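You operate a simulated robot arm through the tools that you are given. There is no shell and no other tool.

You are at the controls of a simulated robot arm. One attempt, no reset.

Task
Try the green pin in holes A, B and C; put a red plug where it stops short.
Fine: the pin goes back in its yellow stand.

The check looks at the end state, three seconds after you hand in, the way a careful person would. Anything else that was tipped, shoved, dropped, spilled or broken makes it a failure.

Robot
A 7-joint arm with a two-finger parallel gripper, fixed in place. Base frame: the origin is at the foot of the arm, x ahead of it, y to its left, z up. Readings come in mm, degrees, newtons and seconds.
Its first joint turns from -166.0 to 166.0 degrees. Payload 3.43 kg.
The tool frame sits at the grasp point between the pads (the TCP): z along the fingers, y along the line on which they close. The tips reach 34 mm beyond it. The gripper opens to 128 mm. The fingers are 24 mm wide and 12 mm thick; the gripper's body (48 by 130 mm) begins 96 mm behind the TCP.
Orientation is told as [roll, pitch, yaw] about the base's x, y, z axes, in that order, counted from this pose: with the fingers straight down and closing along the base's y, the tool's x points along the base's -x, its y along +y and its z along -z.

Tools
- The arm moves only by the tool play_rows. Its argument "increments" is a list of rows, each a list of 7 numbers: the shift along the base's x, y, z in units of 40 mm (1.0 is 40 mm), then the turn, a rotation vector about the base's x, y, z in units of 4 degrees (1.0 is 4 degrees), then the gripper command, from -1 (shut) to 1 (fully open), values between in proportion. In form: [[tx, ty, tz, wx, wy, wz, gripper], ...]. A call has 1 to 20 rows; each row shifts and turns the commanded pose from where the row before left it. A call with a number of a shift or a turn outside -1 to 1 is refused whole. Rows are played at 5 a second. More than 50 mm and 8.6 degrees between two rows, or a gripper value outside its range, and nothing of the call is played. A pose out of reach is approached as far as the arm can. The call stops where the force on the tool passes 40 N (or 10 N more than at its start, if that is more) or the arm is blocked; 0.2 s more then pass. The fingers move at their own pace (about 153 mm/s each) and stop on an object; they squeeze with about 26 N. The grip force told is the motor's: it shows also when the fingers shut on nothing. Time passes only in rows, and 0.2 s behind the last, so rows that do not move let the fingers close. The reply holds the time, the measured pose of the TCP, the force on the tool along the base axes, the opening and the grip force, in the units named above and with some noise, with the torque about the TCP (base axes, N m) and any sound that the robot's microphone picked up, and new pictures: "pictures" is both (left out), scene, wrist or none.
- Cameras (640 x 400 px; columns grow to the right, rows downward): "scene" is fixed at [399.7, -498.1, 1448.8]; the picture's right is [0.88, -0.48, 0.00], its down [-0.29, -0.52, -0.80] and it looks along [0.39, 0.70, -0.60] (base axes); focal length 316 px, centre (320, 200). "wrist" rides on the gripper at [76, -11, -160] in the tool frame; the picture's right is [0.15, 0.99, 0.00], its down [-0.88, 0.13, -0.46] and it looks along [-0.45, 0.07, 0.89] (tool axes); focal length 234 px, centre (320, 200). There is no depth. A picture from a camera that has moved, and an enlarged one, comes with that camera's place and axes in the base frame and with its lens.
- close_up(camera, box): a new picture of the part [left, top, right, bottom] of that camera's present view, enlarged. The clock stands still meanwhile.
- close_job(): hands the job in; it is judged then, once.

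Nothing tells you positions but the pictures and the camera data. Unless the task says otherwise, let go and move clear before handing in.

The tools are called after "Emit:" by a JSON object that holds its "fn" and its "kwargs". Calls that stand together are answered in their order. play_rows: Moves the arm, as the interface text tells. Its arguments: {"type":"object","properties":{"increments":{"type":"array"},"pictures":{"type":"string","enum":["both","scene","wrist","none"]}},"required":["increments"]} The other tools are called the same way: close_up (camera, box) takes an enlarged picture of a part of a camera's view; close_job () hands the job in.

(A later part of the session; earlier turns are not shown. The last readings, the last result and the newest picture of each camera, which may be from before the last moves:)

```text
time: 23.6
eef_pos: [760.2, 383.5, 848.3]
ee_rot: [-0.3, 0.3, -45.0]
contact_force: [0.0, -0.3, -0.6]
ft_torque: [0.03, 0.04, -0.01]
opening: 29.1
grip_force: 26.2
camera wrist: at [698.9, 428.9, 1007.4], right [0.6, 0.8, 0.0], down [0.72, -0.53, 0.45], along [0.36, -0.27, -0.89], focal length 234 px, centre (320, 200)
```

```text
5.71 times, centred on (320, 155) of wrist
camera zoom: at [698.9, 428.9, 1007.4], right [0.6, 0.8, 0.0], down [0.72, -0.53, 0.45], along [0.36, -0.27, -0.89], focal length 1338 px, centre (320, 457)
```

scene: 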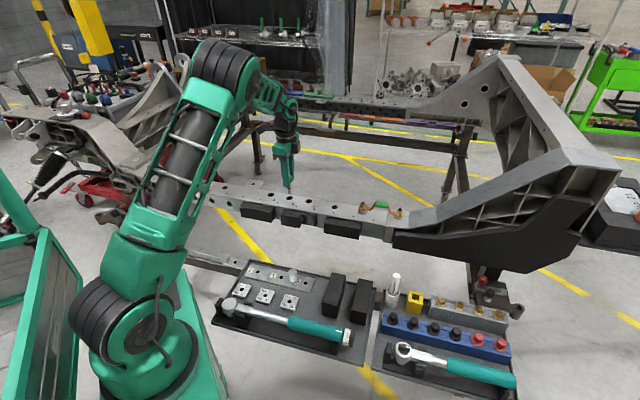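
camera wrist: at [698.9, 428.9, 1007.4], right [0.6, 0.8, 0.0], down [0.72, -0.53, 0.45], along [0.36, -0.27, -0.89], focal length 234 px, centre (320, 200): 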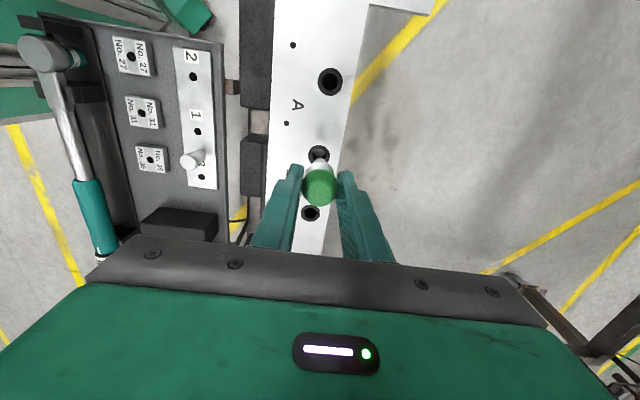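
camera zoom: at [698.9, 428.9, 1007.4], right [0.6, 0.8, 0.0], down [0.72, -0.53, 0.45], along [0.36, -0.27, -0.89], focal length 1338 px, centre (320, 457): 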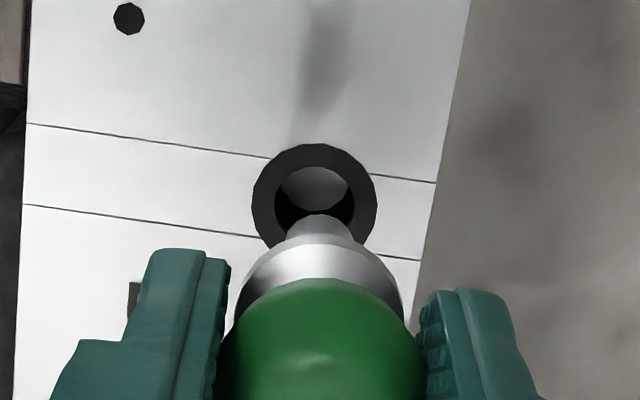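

Hole B shows something light inside it. I'll make a small correction and lower the pin gently.

Emit:
{"fn": "play_rows", "kwargs": {"increments": [[-0.038, 0.002, -0.1, 0, 0, 0, -1], [0, 0, -0.15, 0, 0, 0, -1], [0, 0, -0.15, 0, 0, 0, -1], [0, 0, -0.15, 0, 0, 0, -1], [0, 0, -0.1, 0, 0, 0, -1], [0, 0, 0, 0, 0, 0, -1]]}}

Emit:
{"fn": "close_up", "kwargs": {"camera": "scene", "box": [265, 165, 315, 205]}}

Emit:
{"fn": "close_up", "kwargs": {"camera": "wrist", "box": [280, 120, 360, 190]}}

```text
time: 25.0
eef_pos: [758.4, 382.7, 819.5]
ee_rot: [-0.2, 0.3, -45.1]
contact_force: [0.4, -0.2, -0.2]
ft_torque: [0.0, 0.0, -0.05]
opening: 29.2
grip_force: 26.1
camera wrist: at [697.0, 428.4, 980.7], right [0.6, 0.8, 0.0], down [0.72, -0.53, 0.45], along [0.36, -0.27, -0.89], focal length 234 px, centre (320, 200)
```

scene: 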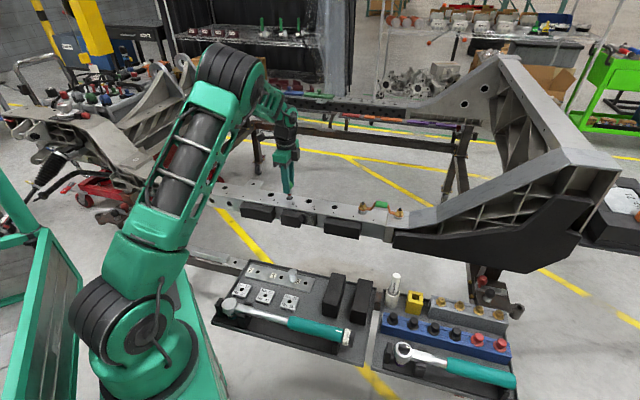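
wrist: 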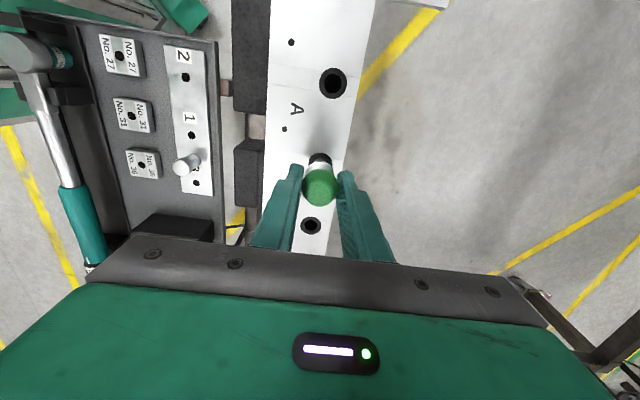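

```text
10.00 times, centred on (290, 185) of scene
camera zoom: at [399.7, -498.1, 1448.8], right [0.88, -0.48, 0.0], down [-0.29, -0.52, -0.8], along [0.39, 0.7, -0.6], focal length 3158 px, centre (620, 350)
```

zoom: 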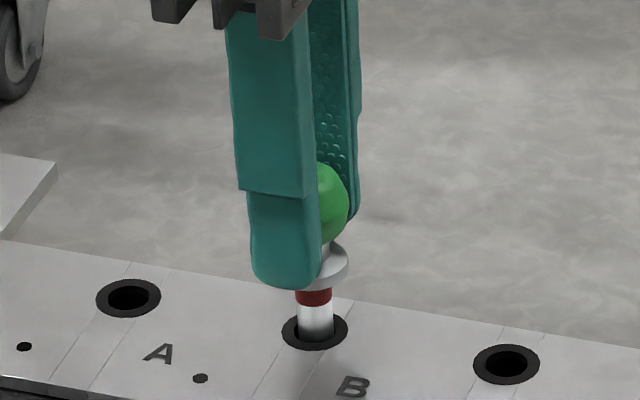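

```text
5.71 times, centred on (320, 155) of wrist
camera zoom: at [697.0, 428.4, 980.7], right [0.6, 0.8, 0.0], down [0.72, -0.53, 0.45], along [0.36, -0.27, -0.89], focal length 1338 px, centre (320, 457)
```

zoom: 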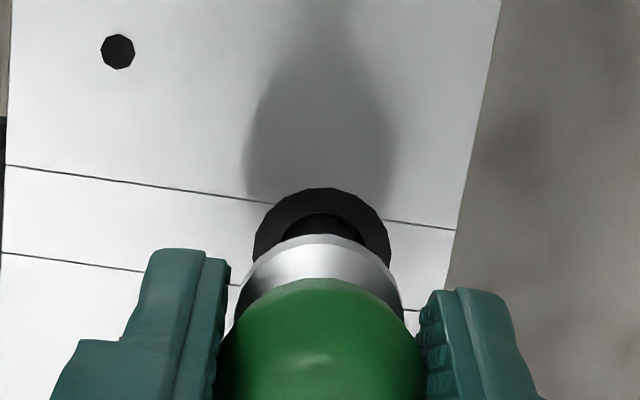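

Emit:
{"fn": "play_rows", "kwargs": {"increments": [[0, 0, -0.07, 0, 0, 0, -1], [0, 0, -0.07, 0, 0, 0, -1], [0, 0, -0.07, 0, 0, 0, -1], [0, 0, -0.07, 0, 0, 0, -1]], "pictures": "none"}}

Emit:
{"fn": "close_up", "kwargs": {"camera": "scene", "box": [265, 165, 315, 205]}}

```text
time: 26.0
eef_pos: [757.9, 383.8, 810.0]
ee_rot: [-0.3, 0.4, -45.0]
contact_force: [-0.1, 0.2, 0.1]
ft_torque: [0.0, -0.02, -0.01]
opening: 28.9
grip_force: 26.1
```

```text
10.00 times, centred on (290, 185) of scene
camera zoom: at [399.7, -498.1, 1448.8], right [0.88, -0.48, 0.0], down [-0.29, -0.52, -0.8], along [0.39, 0.7, -0.6], focal length 3158 px, centre (620, 350)
```

zoom: 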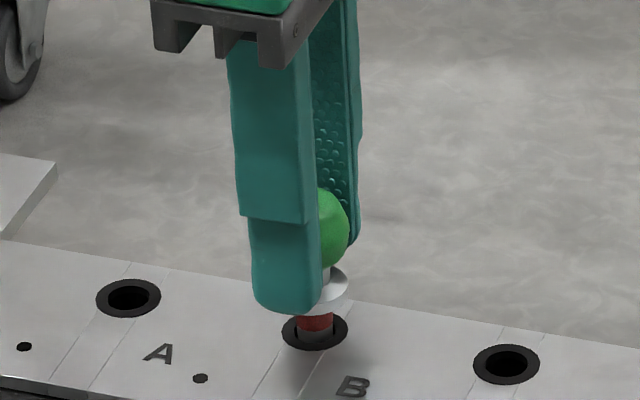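

Emit:
{"fn": "play_rows", "kwargs": {"increments": [[0, 0, -0.07, 0, 0, 0, -1], [0, 0, -0.07, 0, 0, 0, -1], [0, 0, -0.05, 0, 0, 0, -1], [0, 0, 0, 0, 0, 0, -1]], "pictures": "none"}}

Emit:
{"fn": "close_up", "kwargs": {"camera": "scene", "box": [265, 165, 315, 205]}}

```text
time: 27.0
eef_pos: [757.1, 383.4, 803.7]
ee_rot: [-0.1, 0.3, -44.8]
contact_force: [0.4, 1.8, 22.0]
ft_torque: [0.16, -0.05, 0.0]
opening: 29.1
grip_force: 25.9
```

```text
10.00 times, centred on (290, 185) of scene
camera zoom: at [399.7, -498.1, 1448.8], right [0.88, -0.48, 0.0], down [-0.29, -0.52, -0.8], along [0.39, 0.7, -0.6], focal length 3158 px, centre (620, 350)
```

zoom: 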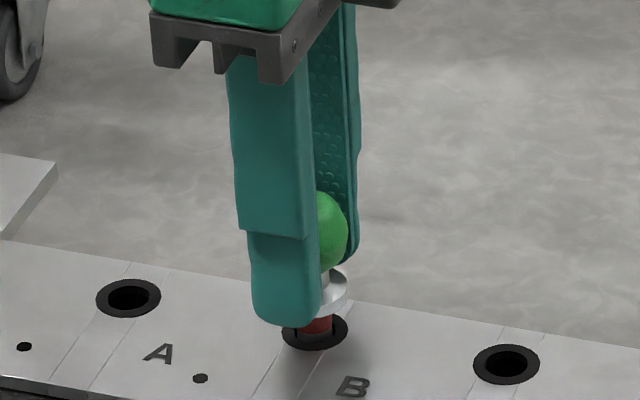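

In B the pin stops about 12 mm short with a solid contact of 22 N, and the red band is still showing. I'll lift it out and look into B and C on the way to C.

Emit:
{"fn": "play_rows", "kwargs": {"increments": [[0, 0, 0.2, 0, 0, 0, -1], [0, 0, 0.4, 0, 0, 0, -1], [0, 0, 0.6, 0, 0, 0, -1], [0, 0, 0.3, 0, 0, 0, -1], [0.45, -0.448, 0, 0, 0, 0, -1], [0.45, -0.448, 0, 0, 0, 0, -1], [0.45, -0.448, 0, 0, 0, 0, -1], [0, 0, -0.2, 0, 0, 0, -1], [0, 0, 0, 0, 0, 0, -1], [0, 0, 0, 0, 0, 0, -1]]}}

Emit:
{"fn": "close_up", "kwargs": {"camera": "scene", "box": [285, 170, 335, 210]}}

Emit:
{"fn": "close_up", "kwargs": {"camera": "wrist", "box": [280, 50, 360, 190]}}

Emit:
{"fn": "close_up", "kwargs": {"camera": "wrist", "box": [280, 120, 360, 190]}}

```text
time: 29.2
eef_pos: [810.7, 329.5, 855.1]
ee_rot: [-0.2, 0.2, -45.0]
contact_force: [0.4, -0.7, -1.0]
ft_torque: [0.01, 0.02, 0.0]
opening: 29.1
grip_force: 26.1
camera wrist: at [749.9, 374.5, 1014.8], right [0.6, 0.8, 0.0], down [0.72, -0.53, 0.45], along [0.36, -0.27, -0.89], focal length 234 px, centre (320, 200)
```

scene: 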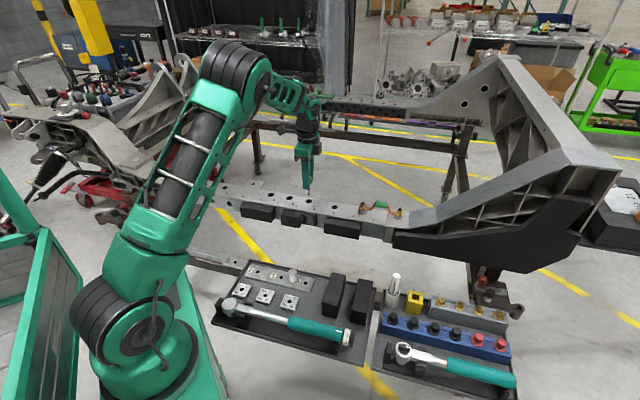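
wrist: 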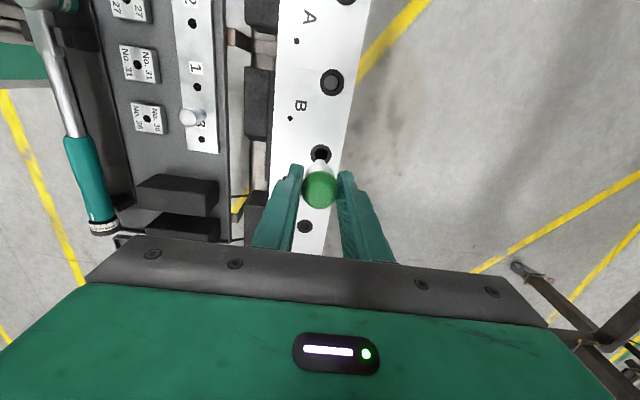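

```text
10.00 times, centred on (310, 190) of scene
camera zoom: at [399.7, -498.1, 1448.8], right [0.88, -0.48, 0.0], down [-0.29, -0.52, -0.8], along [0.39, 0.7, -0.6], focal length 3158 px, centre (420, 300)
```

zoom: 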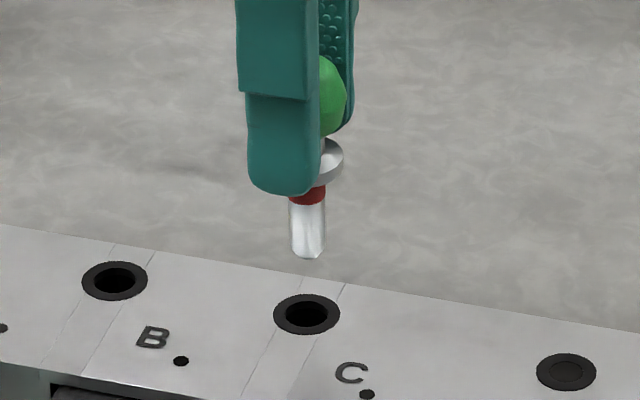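

```text
2.86 times, centred on (320, 120) of wrist
camera zoom: at [749.9, 374.5, 1014.8], right [0.6, 0.8, 0.0], down [0.72, -0.53, 0.45], along [0.36, -0.27, -0.89], focal length 669 px, centre (320, 429)
```

zoom: 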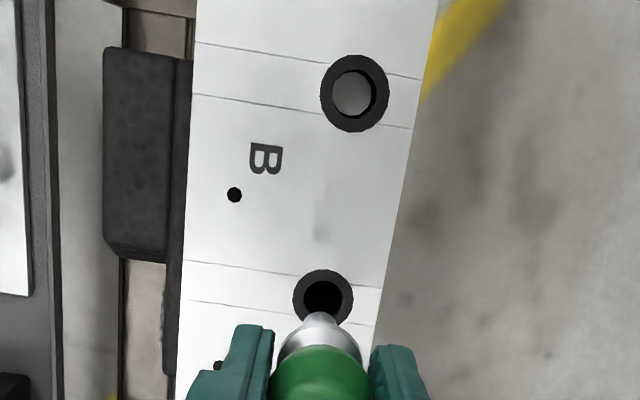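

```text
5.71 times, centred on (320, 155) of wrist
camera zoom: at [749.9, 374.5, 1014.8], right [0.6, 0.8, 0.0], down [0.72, -0.53, 0.45], along [0.36, -0.27, -0.89], focal length 1338 px, centre (320, 457)
```

zoom: 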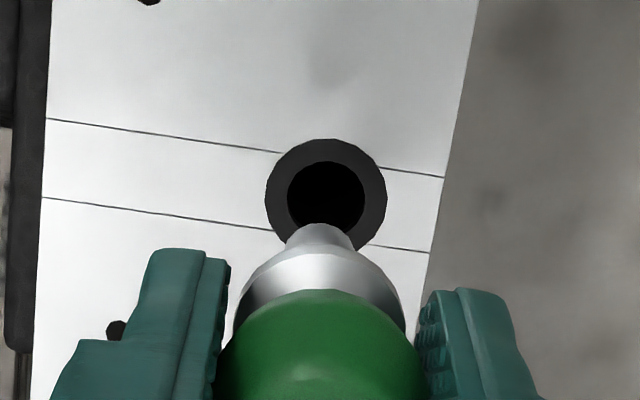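

B clearly has a solid bottom partway down, while C looks open. I'll align with C and test it.

Emit:
{"fn": "play_rows", "kwargs": {"increments": [[-0.002, 0.052, -0.15, 0, 0, 0, -1], [0, 0, -0.2, 0, 0, 0, -1], [0, 0, -0.2, 0, 0, 0, -1], [0, 0, -0.2, 0, 0, 0, -1], [0, 0, -0.1, 0, 0, 0, -1], [0, 0, 0, 0, 0, 0, -1]]}}

Emit:
{"fn": "close_up", "kwargs": {"camera": "scene", "box": [285, 170, 335, 210]}}

Emit:
{"fn": "close_up", "kwargs": {"camera": "wrist", "box": [280, 120, 360, 190]}}

```text
time: 30.6
eef_pos: [812.0, 331.6, 818.7]
ee_rot: [-0.1, 0.3, -45.0]
contact_force: [-1.5, 0.9, -0.7]
ft_torque: [0.04, 0.04, -0.01]
opening: 28.9
grip_force: 26.6
camera wrist: at [751.3, 376.2, 979.3], right [0.6, 0.8, 0.0], down [0.72, -0.53, 0.45], along [0.36, -0.27, -0.89], focal length 234 px, centre (320, 200)
```

scene: 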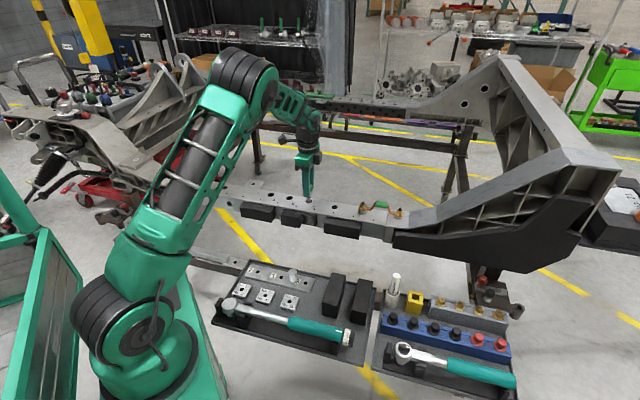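
wrist: 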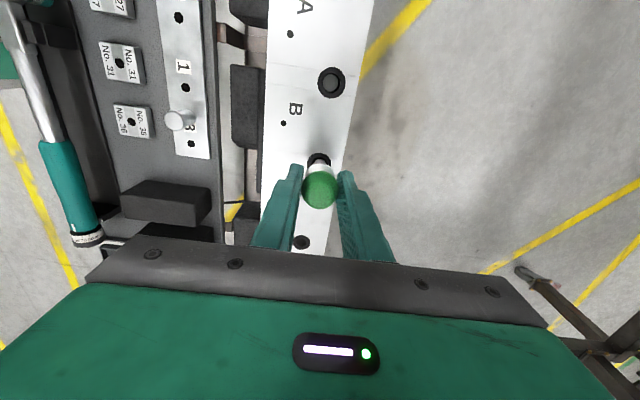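

```text
10.00 times, centred on (310, 190) of scene
camera zoom: at [399.7, -498.1, 1448.8], right [0.88, -0.48, 0.0], down [-0.29, -0.52, -0.8], along [0.39, 0.7, -0.6], focal length 3158 px, centre (420, 300)
```

zoom: 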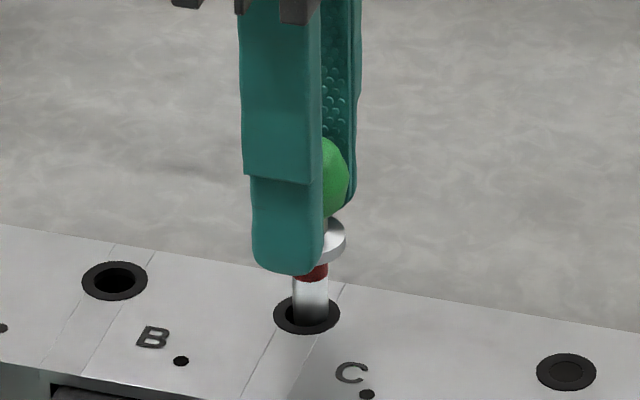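

```text
5.71 times, centred on (320, 155) of wrist
camera zoom: at [751.3, 376.2, 979.3], right [0.6, 0.8, 0.0], down [0.72, -0.53, 0.45], along [0.36, -0.27, -0.89], focal length 1338 px, centre (320, 457)
```

zoom: 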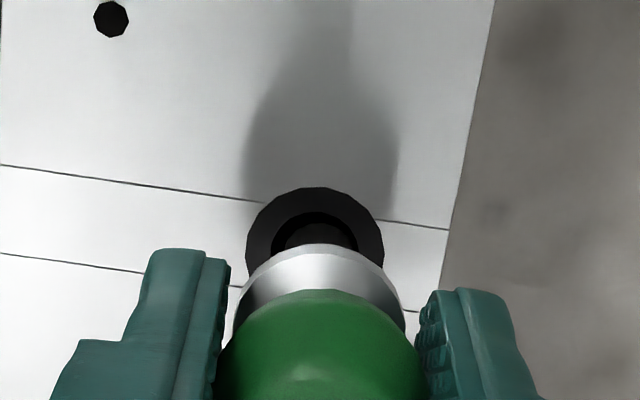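

Emit:
{"fn": "play_rows", "kwargs": {"increments": [[-0.032, 0.012, 0, 0, 0, 0, -1], [0, 0, -0.07, 0, 0, 0, -1], [0, 0, -0.07, 0, 0, 0, -1], [0, 0, -0.07, 0, 0, 0, -1], [0, 0, -0.07, 0, 0, 0, -1], [0, 0, -0.07, 0, 0, 0, -1]], "pictures": "none"}}

Emit:
{"fn": "close_up", "kwargs": {"camera": "scene", "box": [285, 170, 335, 210]}}

```text
time: 32.0
eef_pos: [810.1, 332.9, 804.3]
ee_rot: [-0.1, 0.2, -45.0]
contact_force: [-0.4, 1.0, -0.2]
ft_torque: [-0.05, 0.02, -0.02]
opening: 29.0
grip_force: 26.2
```

```text
10.00 times, centred on (310, 190) of scene
camera zoom: at [399.7, -498.1, 1448.8], right [0.88, -0.48, 0.0], down [-0.29, -0.52, -0.8], along [0.39, 0.7, -0.6], focal length 3158 px, centre (420, 300)
```

zoom: 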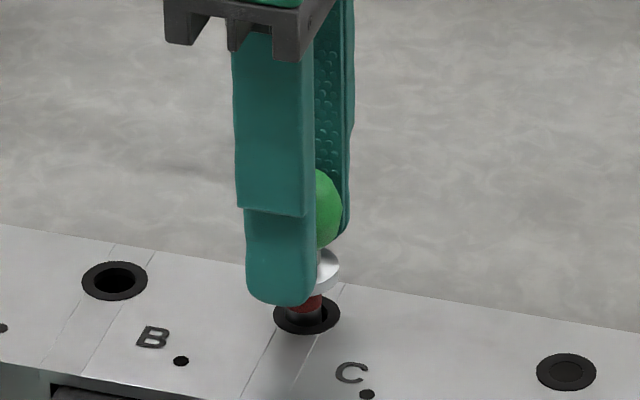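

Emit:
{"fn": "play_rows", "kwargs": {"increments": [[-0.005, 0.007, -0.07, 0, 0, 0, -1], [0, 0, -0.07, 0, 0, 0, -1], [0, 0, -0.07, 0, 0, 0, -1], [0, 0, -0.07, 0, 0, 0, -1], [0, 0, 0, 0, 0, 0, -1]], "pictures": "none"}}

Emit:
{"fn": "close_up", "kwargs": {"camera": "scene", "box": [285, 170, 335, 210]}}

```text
time: 33.2
eef_pos: [810.5, 333.0, 793.7]
ee_rot: [-0.2, 0.4, -45.0]
contact_force: [-0.1, 0.2, -1.0]
ft_torque: [-0.01, -0.03, 0.0]
opening: 29.2
grip_force: 26.2
```

```text
10.00 times, centred on (310, 190) of scene
camera zoom: at [399.7, -498.1, 1448.8], right [0.88, -0.48, 0.0], down [-0.29, -0.52, -0.8], along [0.39, 0.7, -0.6], focal length 3158 px, centre (420, 300)
```

zoom: 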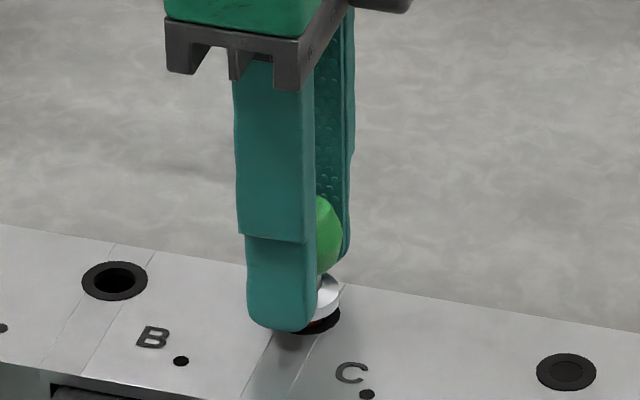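

Emit:
{"fn": "play_rows", "kwargs": {"increments": [[0, 0, -0.05, 0, 0, 0, -1], [0, 0, -0.05, 0, 0, 0, -1], [0, 0, -0.05, 0, 0, 0, -1], [0, 0, 0, 0, 0, 0, -1]], "pictures": "none"}}

Emit:
{"fn": "close_up", "kwargs": {"camera": "scene", "box": [285, 170, 335, 210]}}

```text
time: 34.2
eef_pos: [811.5, 332.8, 786.9]
ee_rot: [-0.2, 0.3, -44.9]
contact_force: [0.3, 0.0, 1.0]
ft_torque: [0.01, 0.0, -0.01]
opening: 29.1
grip_force: 26.2
```

```text
10.00 times, centred on (310, 190) of scene
camera zoom: at [399.7, -498.1, 1448.8], right [0.88, -0.48, 0.0], down [-0.29, -0.52, -0.8], along [0.39, 0.7, -0.6], focal length 3158 px, centre (420, 300)
```

zoom: 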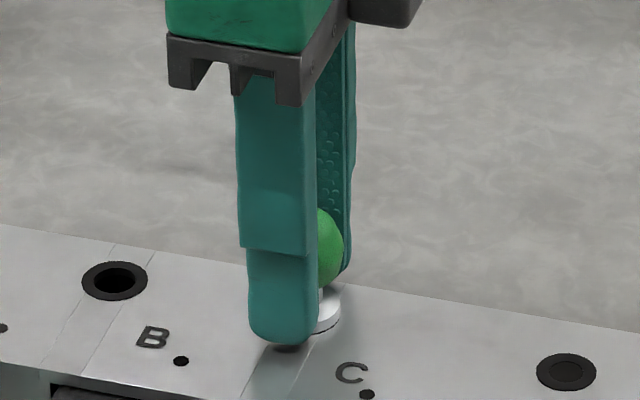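

Emit:
{"fn": "play_rows", "kwargs": {"increments": [[0, 0, -0.04, 0, 0, 0, -1], [0, 0, 0, 0, 0, 0, -1]], "pictures": "none"}}

Emit:
{"fn": "close_up", "kwargs": {"camera": "scene", "box": [285, 170, 335, 210]}}

```text
time: 34.8
eef_pos: [811.0, 332.2, 787.8]
ee_rot: [-0.1, 0.3, -45.0]
contact_force: [-3.4, -2.7, 13.2]
ft_torque: [0.02, 0.13, 0.0]
opening: 29.0
grip_force: 25.8
```

```text
10.00 times, centred on (310, 190) of scene
camera zoom: at [399.7, -498.1, 1448.8], right [0.88, -0.48, 0.0], down [-0.29, -0.52, -0.8], along [0.39, 0.7, -0.6], focal length 3158 px, centre (420, 300)
```

zoom: 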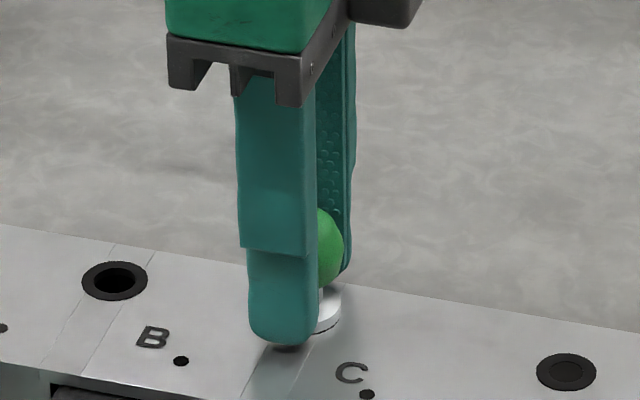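

C also seats fully, so only B stops short. I'll take the pin back above its yellow stand.

Emit:
{"fn": "play_rows", "kwargs": {"increments": [[0, 0, 0.3, 0, 0, 0, -1], [0, 0, 0.7, 0, 0, 0, -1], [0, 0, 1, 0, 0, 0, -1], [0, 0, 1, 0, 0, 0, -1], [0, 0, 0.3, 0, 0, 0, -1], [0.295, -0.931, 0, 0, 0, 0, -1], [0.295, -0.931, 0, 0, 0, 0, -1], [0.295, -0.931, 0, 0, 0, 0, -1], [0.295, -0.931, 0, 0, 0, 0, -1], [0.295, -0.931, 0, 0, 0, 0, -1], [0.295, -0.931, 0, 0, 0, 0, -1], [0.295, -0.931, 0, 0, 0, 0, -1], [0.295, -0.931, 0, 0, 0, 0, -1], [0.295, -0.931, 0, 0, 0, 0, -1], [0.295, -0.931, 0, 0, 0, 0, -1], [0.295, -0.931, 0, 0, 0, 0, -1], [0.295, -0.931, 0, 0, 0, 0, -1], [0, 0, -0.5, 0, 0, 0, -1], [0, 0, -0.5, 0, 0, 0, -1], [0, 0, 0, 0, 0, 0, -1]]}}

```text
time: 39.0
eef_pos: [951.9, -113.8, 878.2]
ee_rot: [-0.2, 0.3, -45.0]
contact_force: [0.4, -0.6, -0.2]
ft_torque: [-0.01, 0.02, -0.01]
opening: 29.1
grip_force: 25.7
camera wrist: at [890.2, -68.9, 1039.3], right [0.6, 0.8, 0.0], down [0.72, -0.53, 0.45], along [0.36, -0.27, -0.89], focal length 234 px, centre (320, 200)
```

scene: 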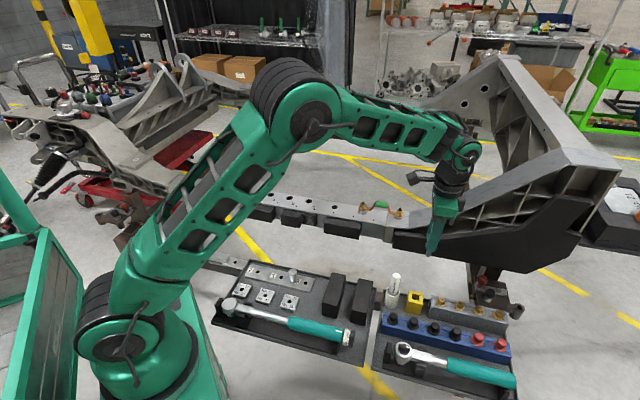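
wrist: 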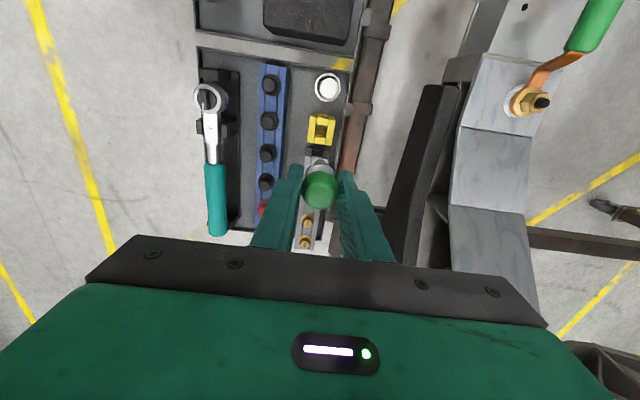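

Emit:
{"fn": "play_rows", "kwargs": {"increments": [[0, -0.01, -0.9, 0, 0, 0, -1], [0, 0, -0.9, 0, 0, 0, -1], [0, 0, -0.9, 0, 0, 0, -1], [0, 0, -0.9, 0, 0, 0, -1], [0, 0, -0.5, 0, 0, 0, -1], [0, 0, 0, 0, 0, 0, -1], [0, 0, 0, 0, 0, 0, -1]]}}

Emit:
{"fn": "close_up", "kwargs": {"camera": "scene", "box": [395, 265, 445, 305]}}

Emit:
{"fn": "close_up", "kwargs": {"camera": "wrist", "box": [280, 100, 360, 190]}}

```text
time: 40.6
eef_pos: [951.4, -115.6, 716.9]
ee_rot: [-0.2, 0.3, -45.0]
contact_force: [0.7, -0.5, -0.7]
ft_torque: [0.02, -0.01, 0.01]
opening: 29.1
grip_force: 26.0
camera wrist: at [889.7, -69.5, 876.2], right [0.6, 0.8, 0.0], down [0.72, -0.53, 0.45], along [0.36, -0.27, -0.89], focal length 234 px, centre (320, 200)
```

scene: 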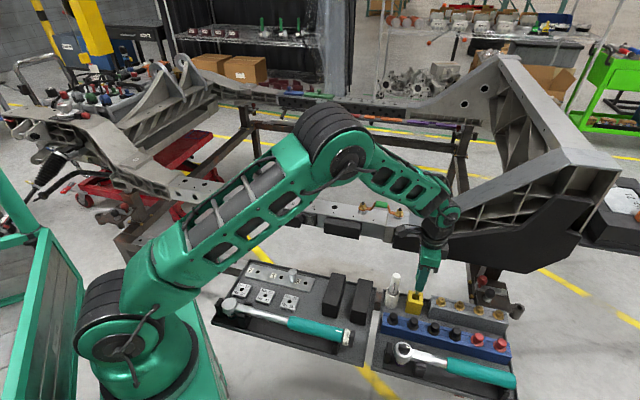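
wrist: 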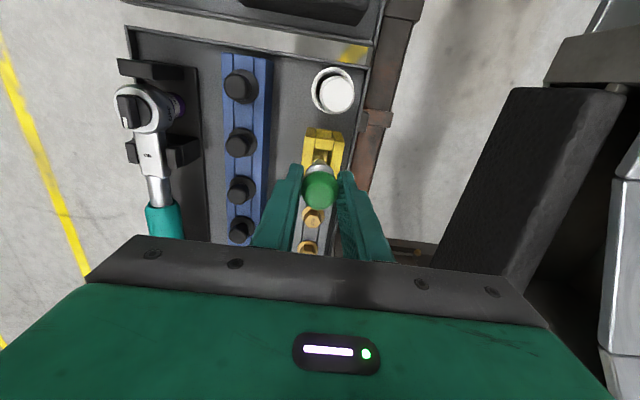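

```text
10.00 times, centred on (420, 285) of scene
camera zoom: at [399.7, -498.1, 1448.8], right [0.88, -0.48, 0.0], down [-0.29, -0.52, -0.8], along [0.39, 0.7, -0.6], focal length 3158 px, centre (-680, -650)
```

zoom: 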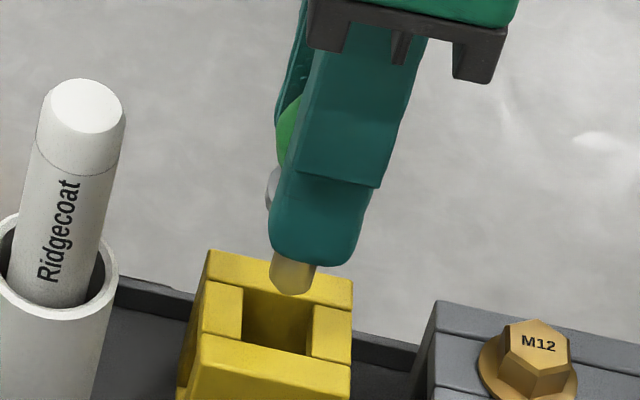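

```text
4.44 times, centred on (320, 145) of wrist
camera zoom: at [889.7, -69.5, 876.2], right [0.6, 0.8, 0.0], down [0.72, -0.53, 0.45], along [0.36, -0.27, -0.89], focal length 1041 px, centre (320, 444)
```

zoom: 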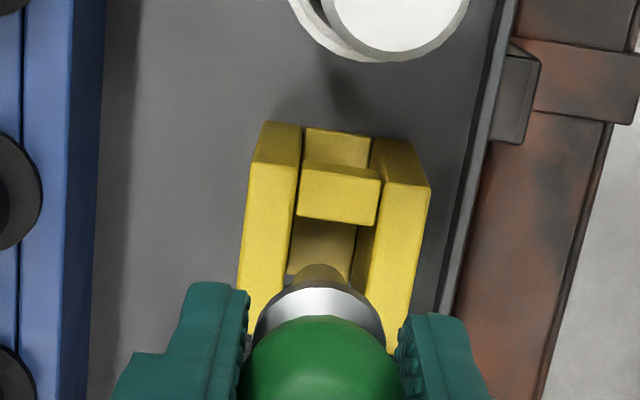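

Emit:
{"fn": "play_rows", "kwargs": {"increments": [[0.02, 0.03, -0.1, 0, 0, 0, -1], [0, 0, -0.12, 0, 0, 0, -1], [0, 0, 0, 0, 0, 0, -1]]}}

Emit:
{"fn": "close_up", "kwargs": {"camera": "scene", "box": [395, 265, 445, 305]}}

Emit:
{"fn": "close_up", "kwargs": {"camera": "wrist", "box": [280, 100, 360, 190]}}

```text
time: 41.4
eef_pos: [952.4, -113.8, 707.0]
ee_rot: [-0.3, 0.3, -45.0]
contact_force: [-0.6, -0.3, 0.6]
ft_torque: [-0.01, 0.01, -0.02]
opening: 29.1
grip_force: 26.3
camera wrist: at [891.5, -67.6, 867.1], right [0.6, 0.8, 0.0], down [0.72, -0.53, 0.45], along [0.36, -0.27, -0.89], focal length 234 px, centre (320, 200)
```

scene: 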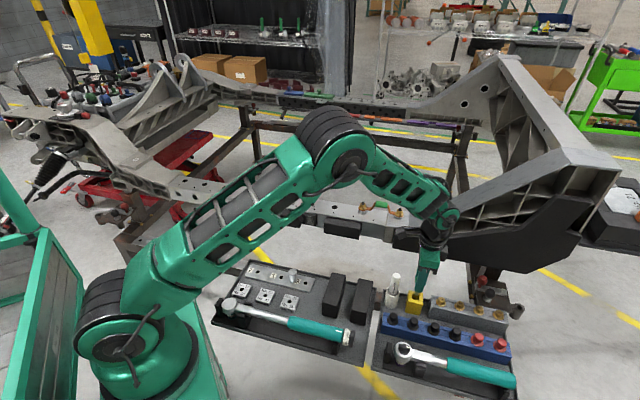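
wrist: 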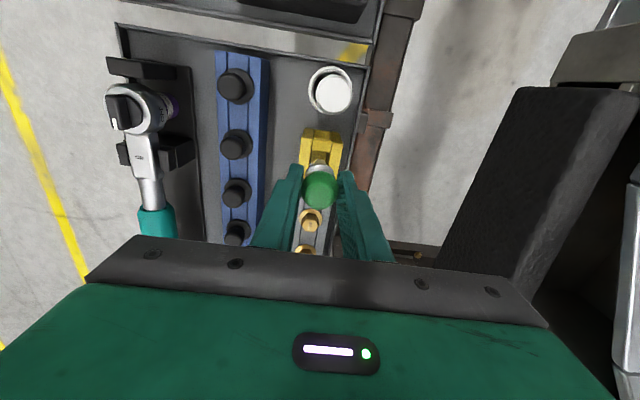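

```text
10.00 times, centred on (420, 285) of scene
camera zoom: at [399.7, -498.1, 1448.8], right [0.88, -0.48, 0.0], down [-0.29, -0.52, -0.8], along [0.39, 0.7, -0.6], focal length 3158 px, centre (-680, -650)
```

zoom: 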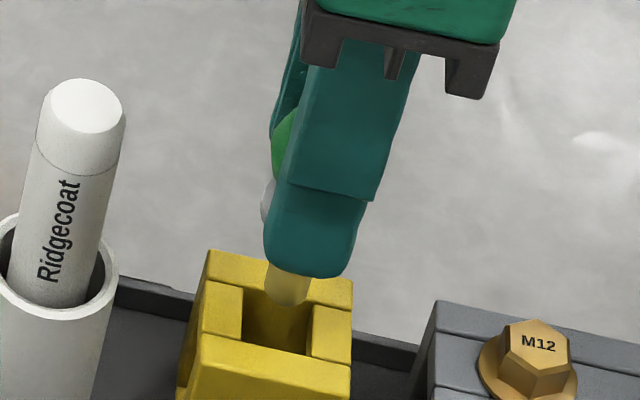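

```text
4.44 times, centred on (320, 145) of wrist
camera zoom: at [891.5, -67.6, 867.1], right [0.6, 0.8, 0.0], down [0.72, -0.53, 0.45], along [0.36, -0.27, -0.89], focal length 1041 px, centre (320, 444)
```

zoom: 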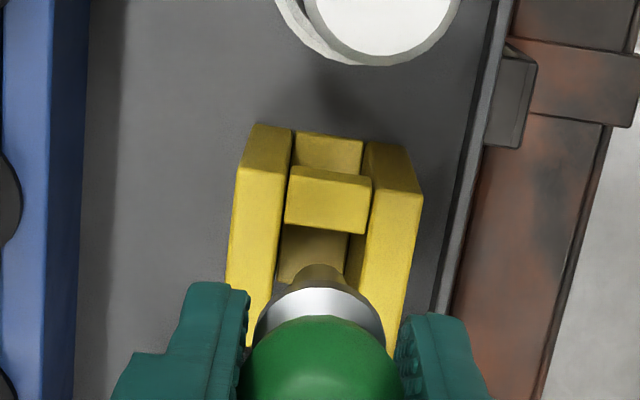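

Emit:
{"fn": "play_rows", "kwargs": {"increments": [[-0.015, 0.015, -0.05, 0, 0, 0, -1], [0, 0, -0.1, 0, 0, 0, -1], [0, 0, -0.1, 0, 0, 0, -1], [0, 0, -0.1, 0, 0, 0, -1], [0, 0, -0.1, 0, 0, 0, -1], [0, 0, -0.1, 0, 0, 0, -1], [0, 0, -0.1, 0, 0, 0, -1], [0, 0, -0.1, 0, 0, 0, -1], [0, 0, 0, 0, 0, 0, -1]]}}

Emit:
{"fn": "close_up", "kwargs": {"camera": "scene", "box": [395, 265, 445, 305]}}

```text
time: 43.4
eef_pos: [952.8, -112.9, 675.7]
ee_rot: [-0.1, 0.3, -45.1]
contact_force: [0.0, 0.4, -0.5]
ft_torque: [0.01, -0.03, 0.0]
opening: 29.1
grip_force: 25.8
camera wrist: at [891.2, -67.3, 836.2], right [0.6, 0.8, 0.0], down [0.72, -0.53, 0.45], along [0.36, -0.27, -0.89], focal length 234 px, centre (320, 200)
```

scene: 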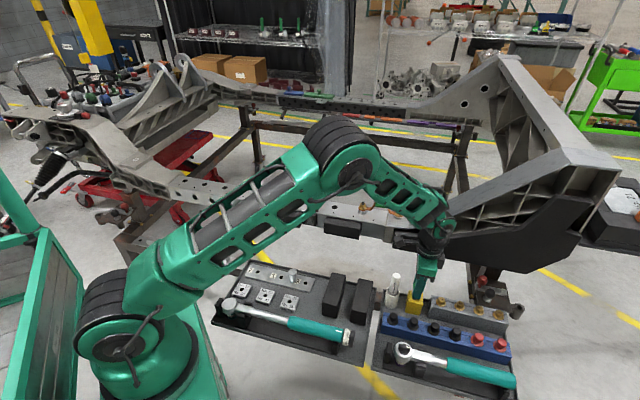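
wrist: 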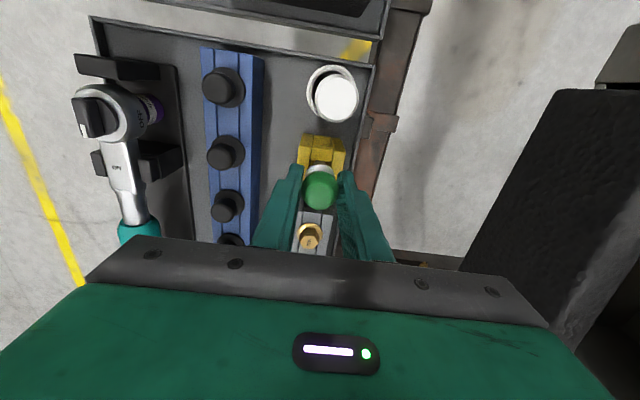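

```text
10.00 times, centred on (420, 285) of scene
camera zoom: at [399.7, -498.1, 1448.8], right [0.88, -0.48, 0.0], down [-0.29, -0.52, -0.8], along [0.39, 0.7, -0.6], focal length 3158 px, centre (-680, -650)
```

zoom: 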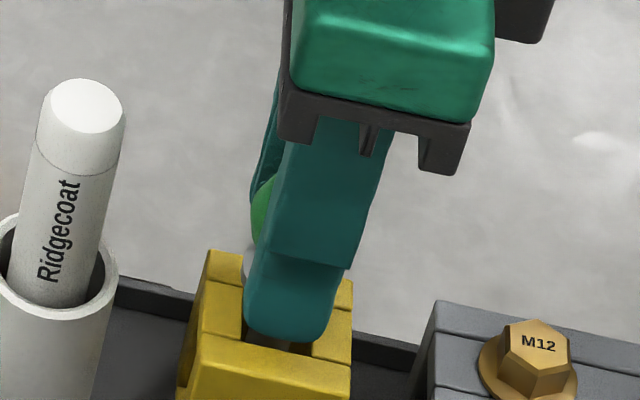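

The pin is in the stand. I'll lower it until the flange touches.

Emit:
{"fn": "play_rows", "kwargs": {"increments": [[0, 0, -0.08, 0, 0, 0, -1], [0, 0, -0.08, 0, 0, 0, -1], [0, 0, -0.06, 0, 0, 0, -1], [0, 0, -0.06, 0, 0, 0, -1], [0, 0, 0, 0, 0, 0, -1]], "pictures": "wrist"}}

Emit:
{"fn": "close_up", "kwargs": {"camera": "scene", "box": [395, 265, 445, 305]}}

```text
time: 44.6
eef_pos: [952.0, -112.8, 665.2]
ee_rot: [-0.3, 0.4, -45.1]
contact_force: [0.2, 0.7, -0.5]
ft_torque: [0.0, -0.02, 0.01]
opening: 29.2
grip_force: 26.0
camera wrist: at [891.2, -67.5, 825.5], right [0.6, 0.8, 0.0], down [0.72, -0.53, 0.45], along [0.36, -0.27, -0.89], focal length 234 px, centre (320, 200)
```

wrist: 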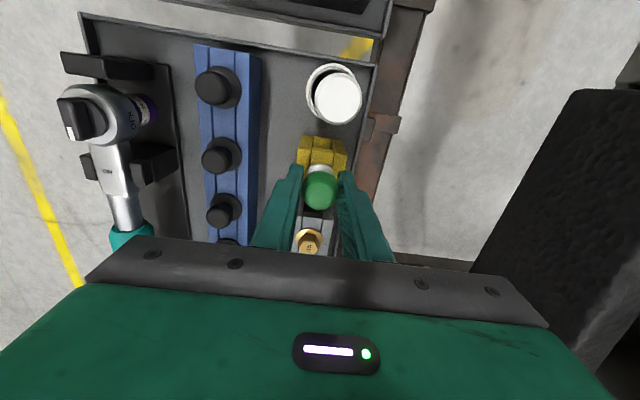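

```text
10.00 times, centred on (420, 285) of scene
camera zoom: at [399.7, -498.1, 1448.8], right [0.88, -0.48, 0.0], down [-0.29, -0.52, -0.8], along [0.39, 0.7, -0.6], focal length 3158 px, centre (-680, -650)
```

zoom: 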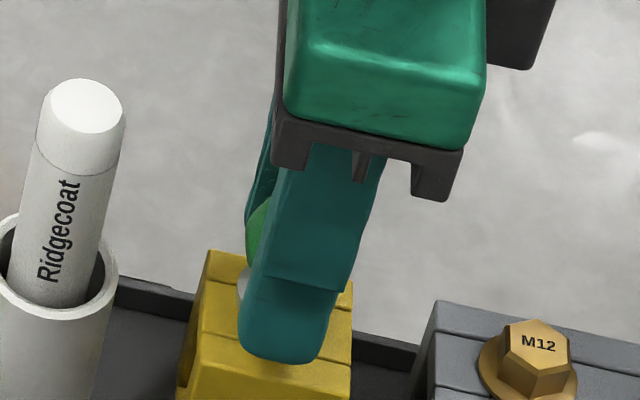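

Emit:
{"fn": "play_rows", "kwargs": {"increments": [[0, 0, -0.04, 0, 0, 0, -1], [0, 0, -0.04, 0, 0, 0, -1], [0, 0, 0, 0, 0, 0, -1]], "pictures": "none"}}

```text
time: 45.4
eef_pos: [952.4, -112.6, 661.7]
ee_rot: [-0.3, 0.2, -45.0]
contact_force: [-0.3, -0.1, -0.9]
ft_torque: [-0.02, -0.02, 0.02]
opening: 28.9
grip_force: 26.1
```

Emit:
{"fn": "play_rows", "kwargs": {"increments": [[0, 0, -0.03, 0, 0, 0, -1], [0, 0, -0.03, 0, 0, 0, -1], [0, 0, 0, 0, 0, 0, -1]], "pictures": "none"}}

Emit:
{"fn": "close_up", "kwargs": {"camera": "scene", "box": [395, 265, 445, 305]}}

Emit:
{"fn": "close_up", "kwargs": {"camera": "wrist", "box": [280, 120, 360, 210]}}

```text
time: 46.2
eef_pos: [953.7, -111.5, 659.3]
ee_rot: [-0.3, 0.3, -45.1]
contact_force: [-0.2, 0.1, -0.2]
ft_torque: [-0.01, 0.02, -0.01]
opening: 29.2
grip_force: 25.9
```

```text
10.00 times, centred on (420, 285) of scene
camera zoom: at [399.7, -498.1, 1448.8], right [0.88, -0.48, 0.0], down [-0.29, -0.52, -0.8], along [0.39, 0.7, -0.6], focal length 3158 px, centre (-680, -650)
```

zoom: 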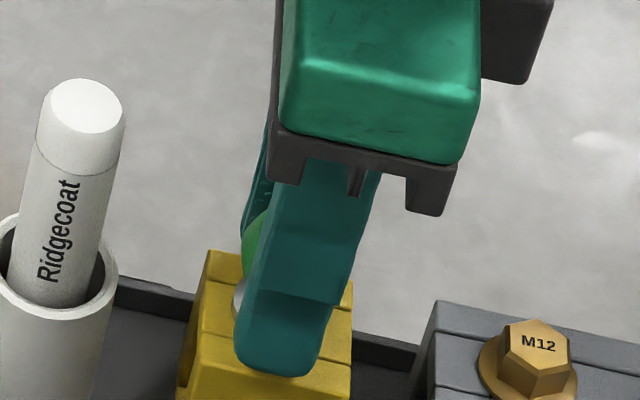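

```text
4.44 times, centred on (320, 165) of wrist
camera zoom: at [891.0, -67.5, 819.5], right [0.6, 0.8, 0.0], down [0.72, -0.53, 0.45], along [0.36, -0.27, -0.89], focal length 1041 px, centre (320, 356)
```

zoom: 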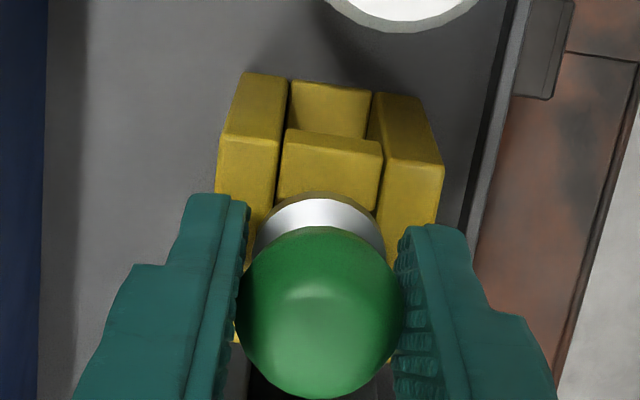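

Emit:
{"fn": "play_rows", "kwargs": {"increments": [[0, 0, -0.03, 0, 0, 0, -1], [0, 0, -0.03, 0, 0, 0, -1], [0, 0, 0, 0, 0, 0, -1]], "pictures": "none"}}

Emit:
{"fn": "close_up", "kwargs": {"camera": "scene", "box": [405, 275, 435, 305]}}

```text
time: 47.0
eef_pos: [951.3, -112.3, 656.2]
ee_rot: [-0.2, 0.2, -45.1]
contact_force: [-3.4, 1.9, 10.9]
ft_torque: [0.15, 0.1, 0.01]
opening: 29.0
grip_force: 25.4
```

```text
13.33 times, centred on (420, 290) of scene
camera zoom: at [399.7, -498.1, 1448.8], right [0.88, -0.48, 0.0], down [-0.29, -0.52, -0.8], along [0.39, 0.7, -0.6], focal length 4210 px, centre (-1013, -1000)
```

zoom: 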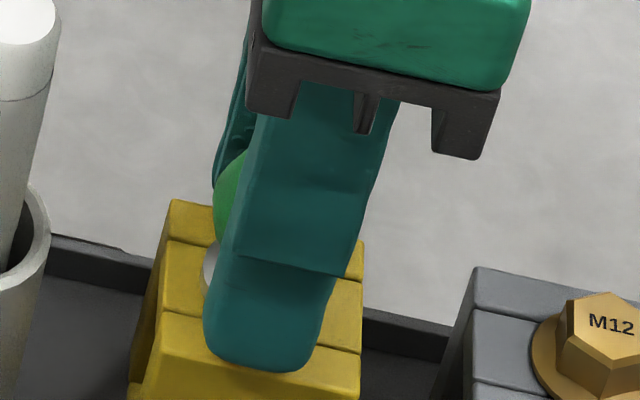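

Contact is at about 11 N, so the flange is down on the stand. I'll ease off a millimetre, release and rise straight up.

Emit:
{"fn": "play_rows", "kwargs": {"increments": [[0, 0, 0.02, 0, 0, 0, -1], [0, 0, 0, 0, 0, 0, -0.45], [0, 0, 0, 0, 0, 0, -0.2], [0, 0, 0, 0, 0, 0, 0], [0, 0, 0.3, 0, 0, 0, 0], [0, 0, 0.8, 0, 0, 0, 0], [0, 0, 1, 0, 0, 0, 0], [0, 0, 1, 0, 0, 0, 0], [0, 0, 0.5, 0, 0, 0, 0], [0, 0, 0, 0, 0, 0, 0]]}}

Emit:
{"fn": "close_up", "kwargs": {"camera": "scene", "box": [390, 260, 450, 310]}}

Emit:
{"fn": "close_up", "kwargs": {"camera": "wrist", "box": [220, 100, 420, 250]}}

```text
time: 49.2
eef_pos: [951.6, -110.7, 803.8]
ee_rot: [-0.2, 0.3, -45.0]
contact_force: [0.4, -0.6, -0.9]
ft_torque: [0.02, 0.02, 0.0]
opening: 63.9
grip_force: 0.0
camera wrist: at [890.7, -65.7, 963.9], right [0.6, 0.8, 0.0], down [0.72, -0.53, 0.45], along [0.36, -0.27, -0.89], focal length 234 px, centre (320, 200)
```

scene: 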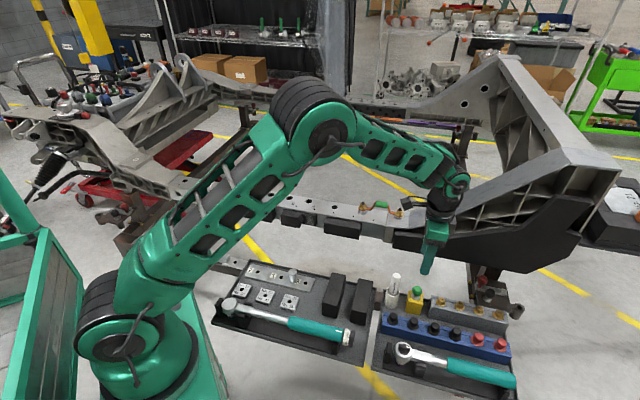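
wrist: 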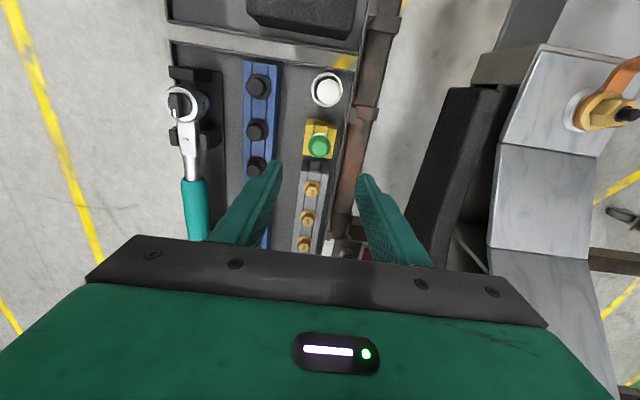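

```text
8.00 times, centred on (420, 285) of scene
camera zoom: at [399.7, -498.1, 1448.8], right [0.88, -0.48, 0.0], down [-0.29, -0.52, -0.8], along [0.39, 0.7, -0.6], focal length 2526 px, centre (-480, -480)
```

zoom: 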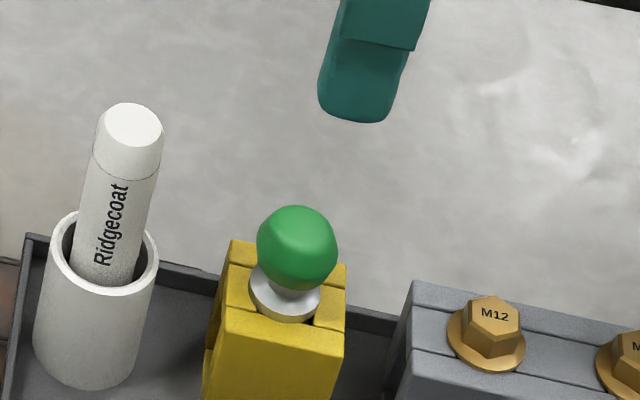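

```text
2.67 times, centred on (320, 175) of wrist
camera zoom: at [890.7, -65.7, 963.9], right [0.6, 0.8, 0.0], down [0.72, -0.53, 0.45], along [0.36, -0.27, -0.89], focal length 624 px, centre (320, 267)
```

zoom: 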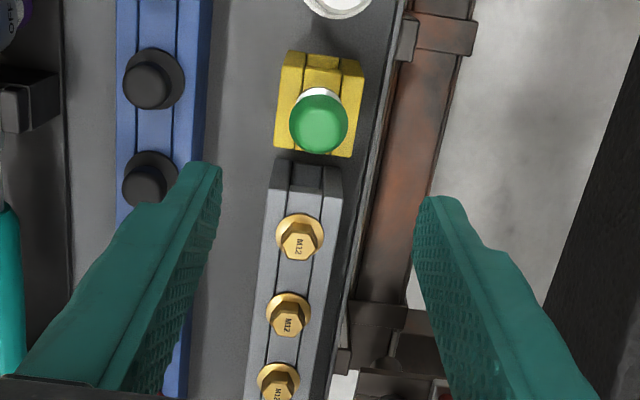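

The pin is back in its stand. Next is the nearer red plug, about 1045 mm out, so I'll lean the tool outward along the row to reach it, then look.

Emit:
{"fn": "play_rows", "kwargs": {"increments": [[0.137, -0.622, -0.1, -0.7, -0.7, 0, 0], [0.137, -0.622, -0.1, -0.7, -0.7, 0, 0], [0.137, -0.622, -0.1, -0.7, -0.7, 0, 0], [0.137, -0.622, -0.1, -0.7, -0.7, 0, 0], [0.137, -0.622, -0.1, -0.7, -0.7, 0, 0], [0.137, -0.622, -0.1, -0.7, -0.7, 0, 0], [0.137, -0.622, -0.1, -0.7, -0.7, 0, 0], [0, 0, 0, 0, 0, 0, 0], [0, 0, 0, 0, 0, 0, 0]]}}

Emit:
{"fn": "close_up", "kwargs": {"camera": "scene", "box": [420, 250, 540, 370]}}

Emit:
{"fn": "close_up", "kwargs": {"camera": "wrist", "box": [220, 100, 420, 250]}}

```text
time: 51.2
eef_pos: [989.7, -286.1, 772.9]
ee_rot: [-0.2, -27.3, -45.0]
contact_force: [0.2, 0.8, 0.6]
ft_torque: [0.0, 0.05, -0.03]
opening: 63.9
grip_force: 0.0
camera wrist: at [882.5, -194.2, 880.8], right [0.61, 0.79, -0.07], down [0.5, -0.31, 0.81], along [0.62, -0.53, -0.58], focal length 234 px, centre (320, 200)
```

scene: 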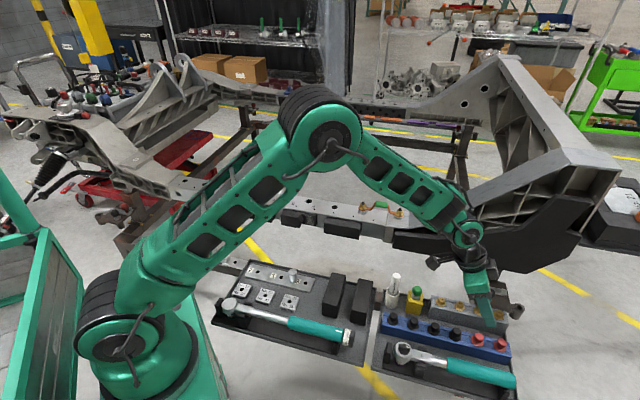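
wrist: 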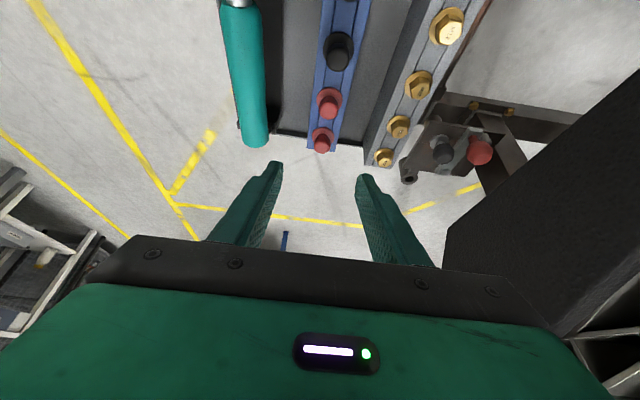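

```text
3.33 times, centred on (480, 310) of scene
camera zoom: at [399.7, -498.1, 1448.8], right [0.88, -0.48, 0.0], down [-0.29, -0.52, -0.8], along [0.39, 0.7, -0.6], focal length 1052 px, centre (-213, -167)
```

zoom: 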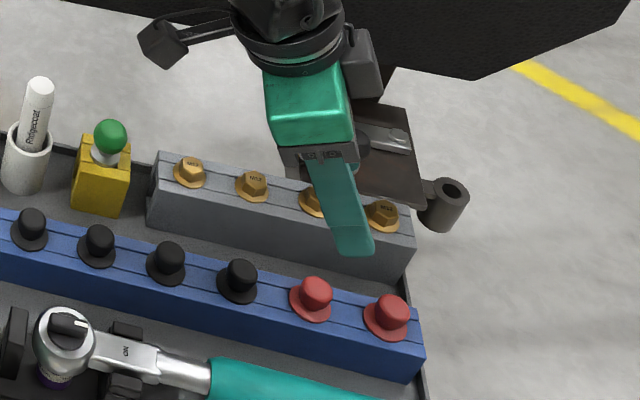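

```text
2.67 times, centred on (320, 175) of wrist
camera zoom: at [882.5, -194.2, 880.8], right [0.61, 0.79, -0.07], down [0.5, -0.31, 0.81], along [0.62, -0.53, -0.58], focal length 624 px, centre (320, 267)
```

zoom: 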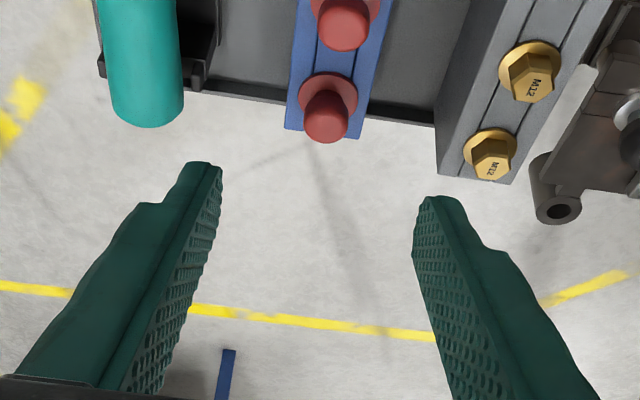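

Emit:
{"fn": "close_up", "kwargs": {"camera": "wrist", "box": [290, 70, 370, 160]}}

Emit:
{"fn": "close_up", "kwargs": {"camera": "scene", "box": [455, 320, 515, 360]}}

```text
4.44 times, centred on (330, 115) of wrist
camera zoom: at [882.5, -194.2, 880.8], right [0.61, 0.79, -0.07], down [0.5, -0.31, 0.81], along [0.62, -0.53, -0.58], focal length 1041 px, centre (276, 578)
```

zoom: 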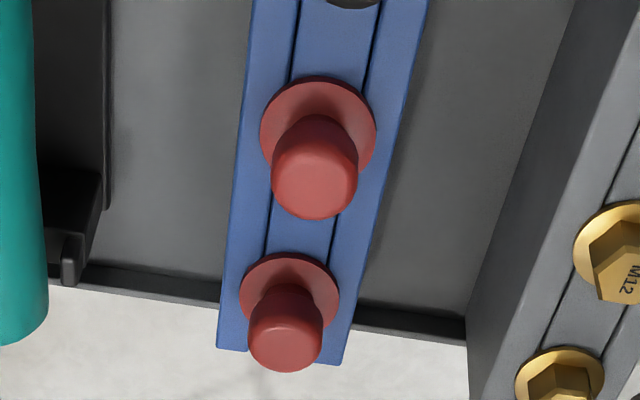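

```text
10.00 times, centred on (485, 340) of scene
camera zoom: at [399.7, -498.1, 1448.8], right [0.88, -0.48, 0.0], down [-0.29, -0.52, -0.8], along [0.39, 0.7, -0.6], focal length 3158 px, centre (-1330, -1200)
```

zoom: 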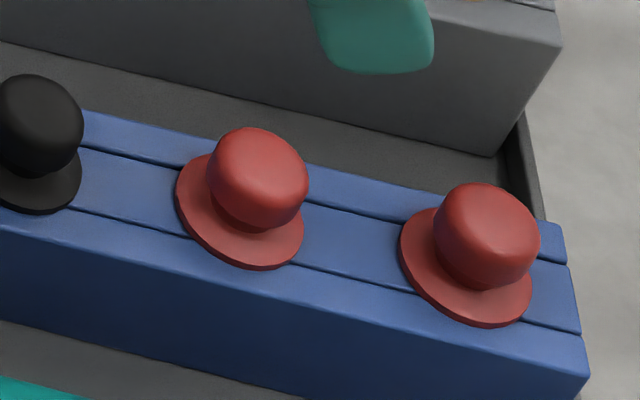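

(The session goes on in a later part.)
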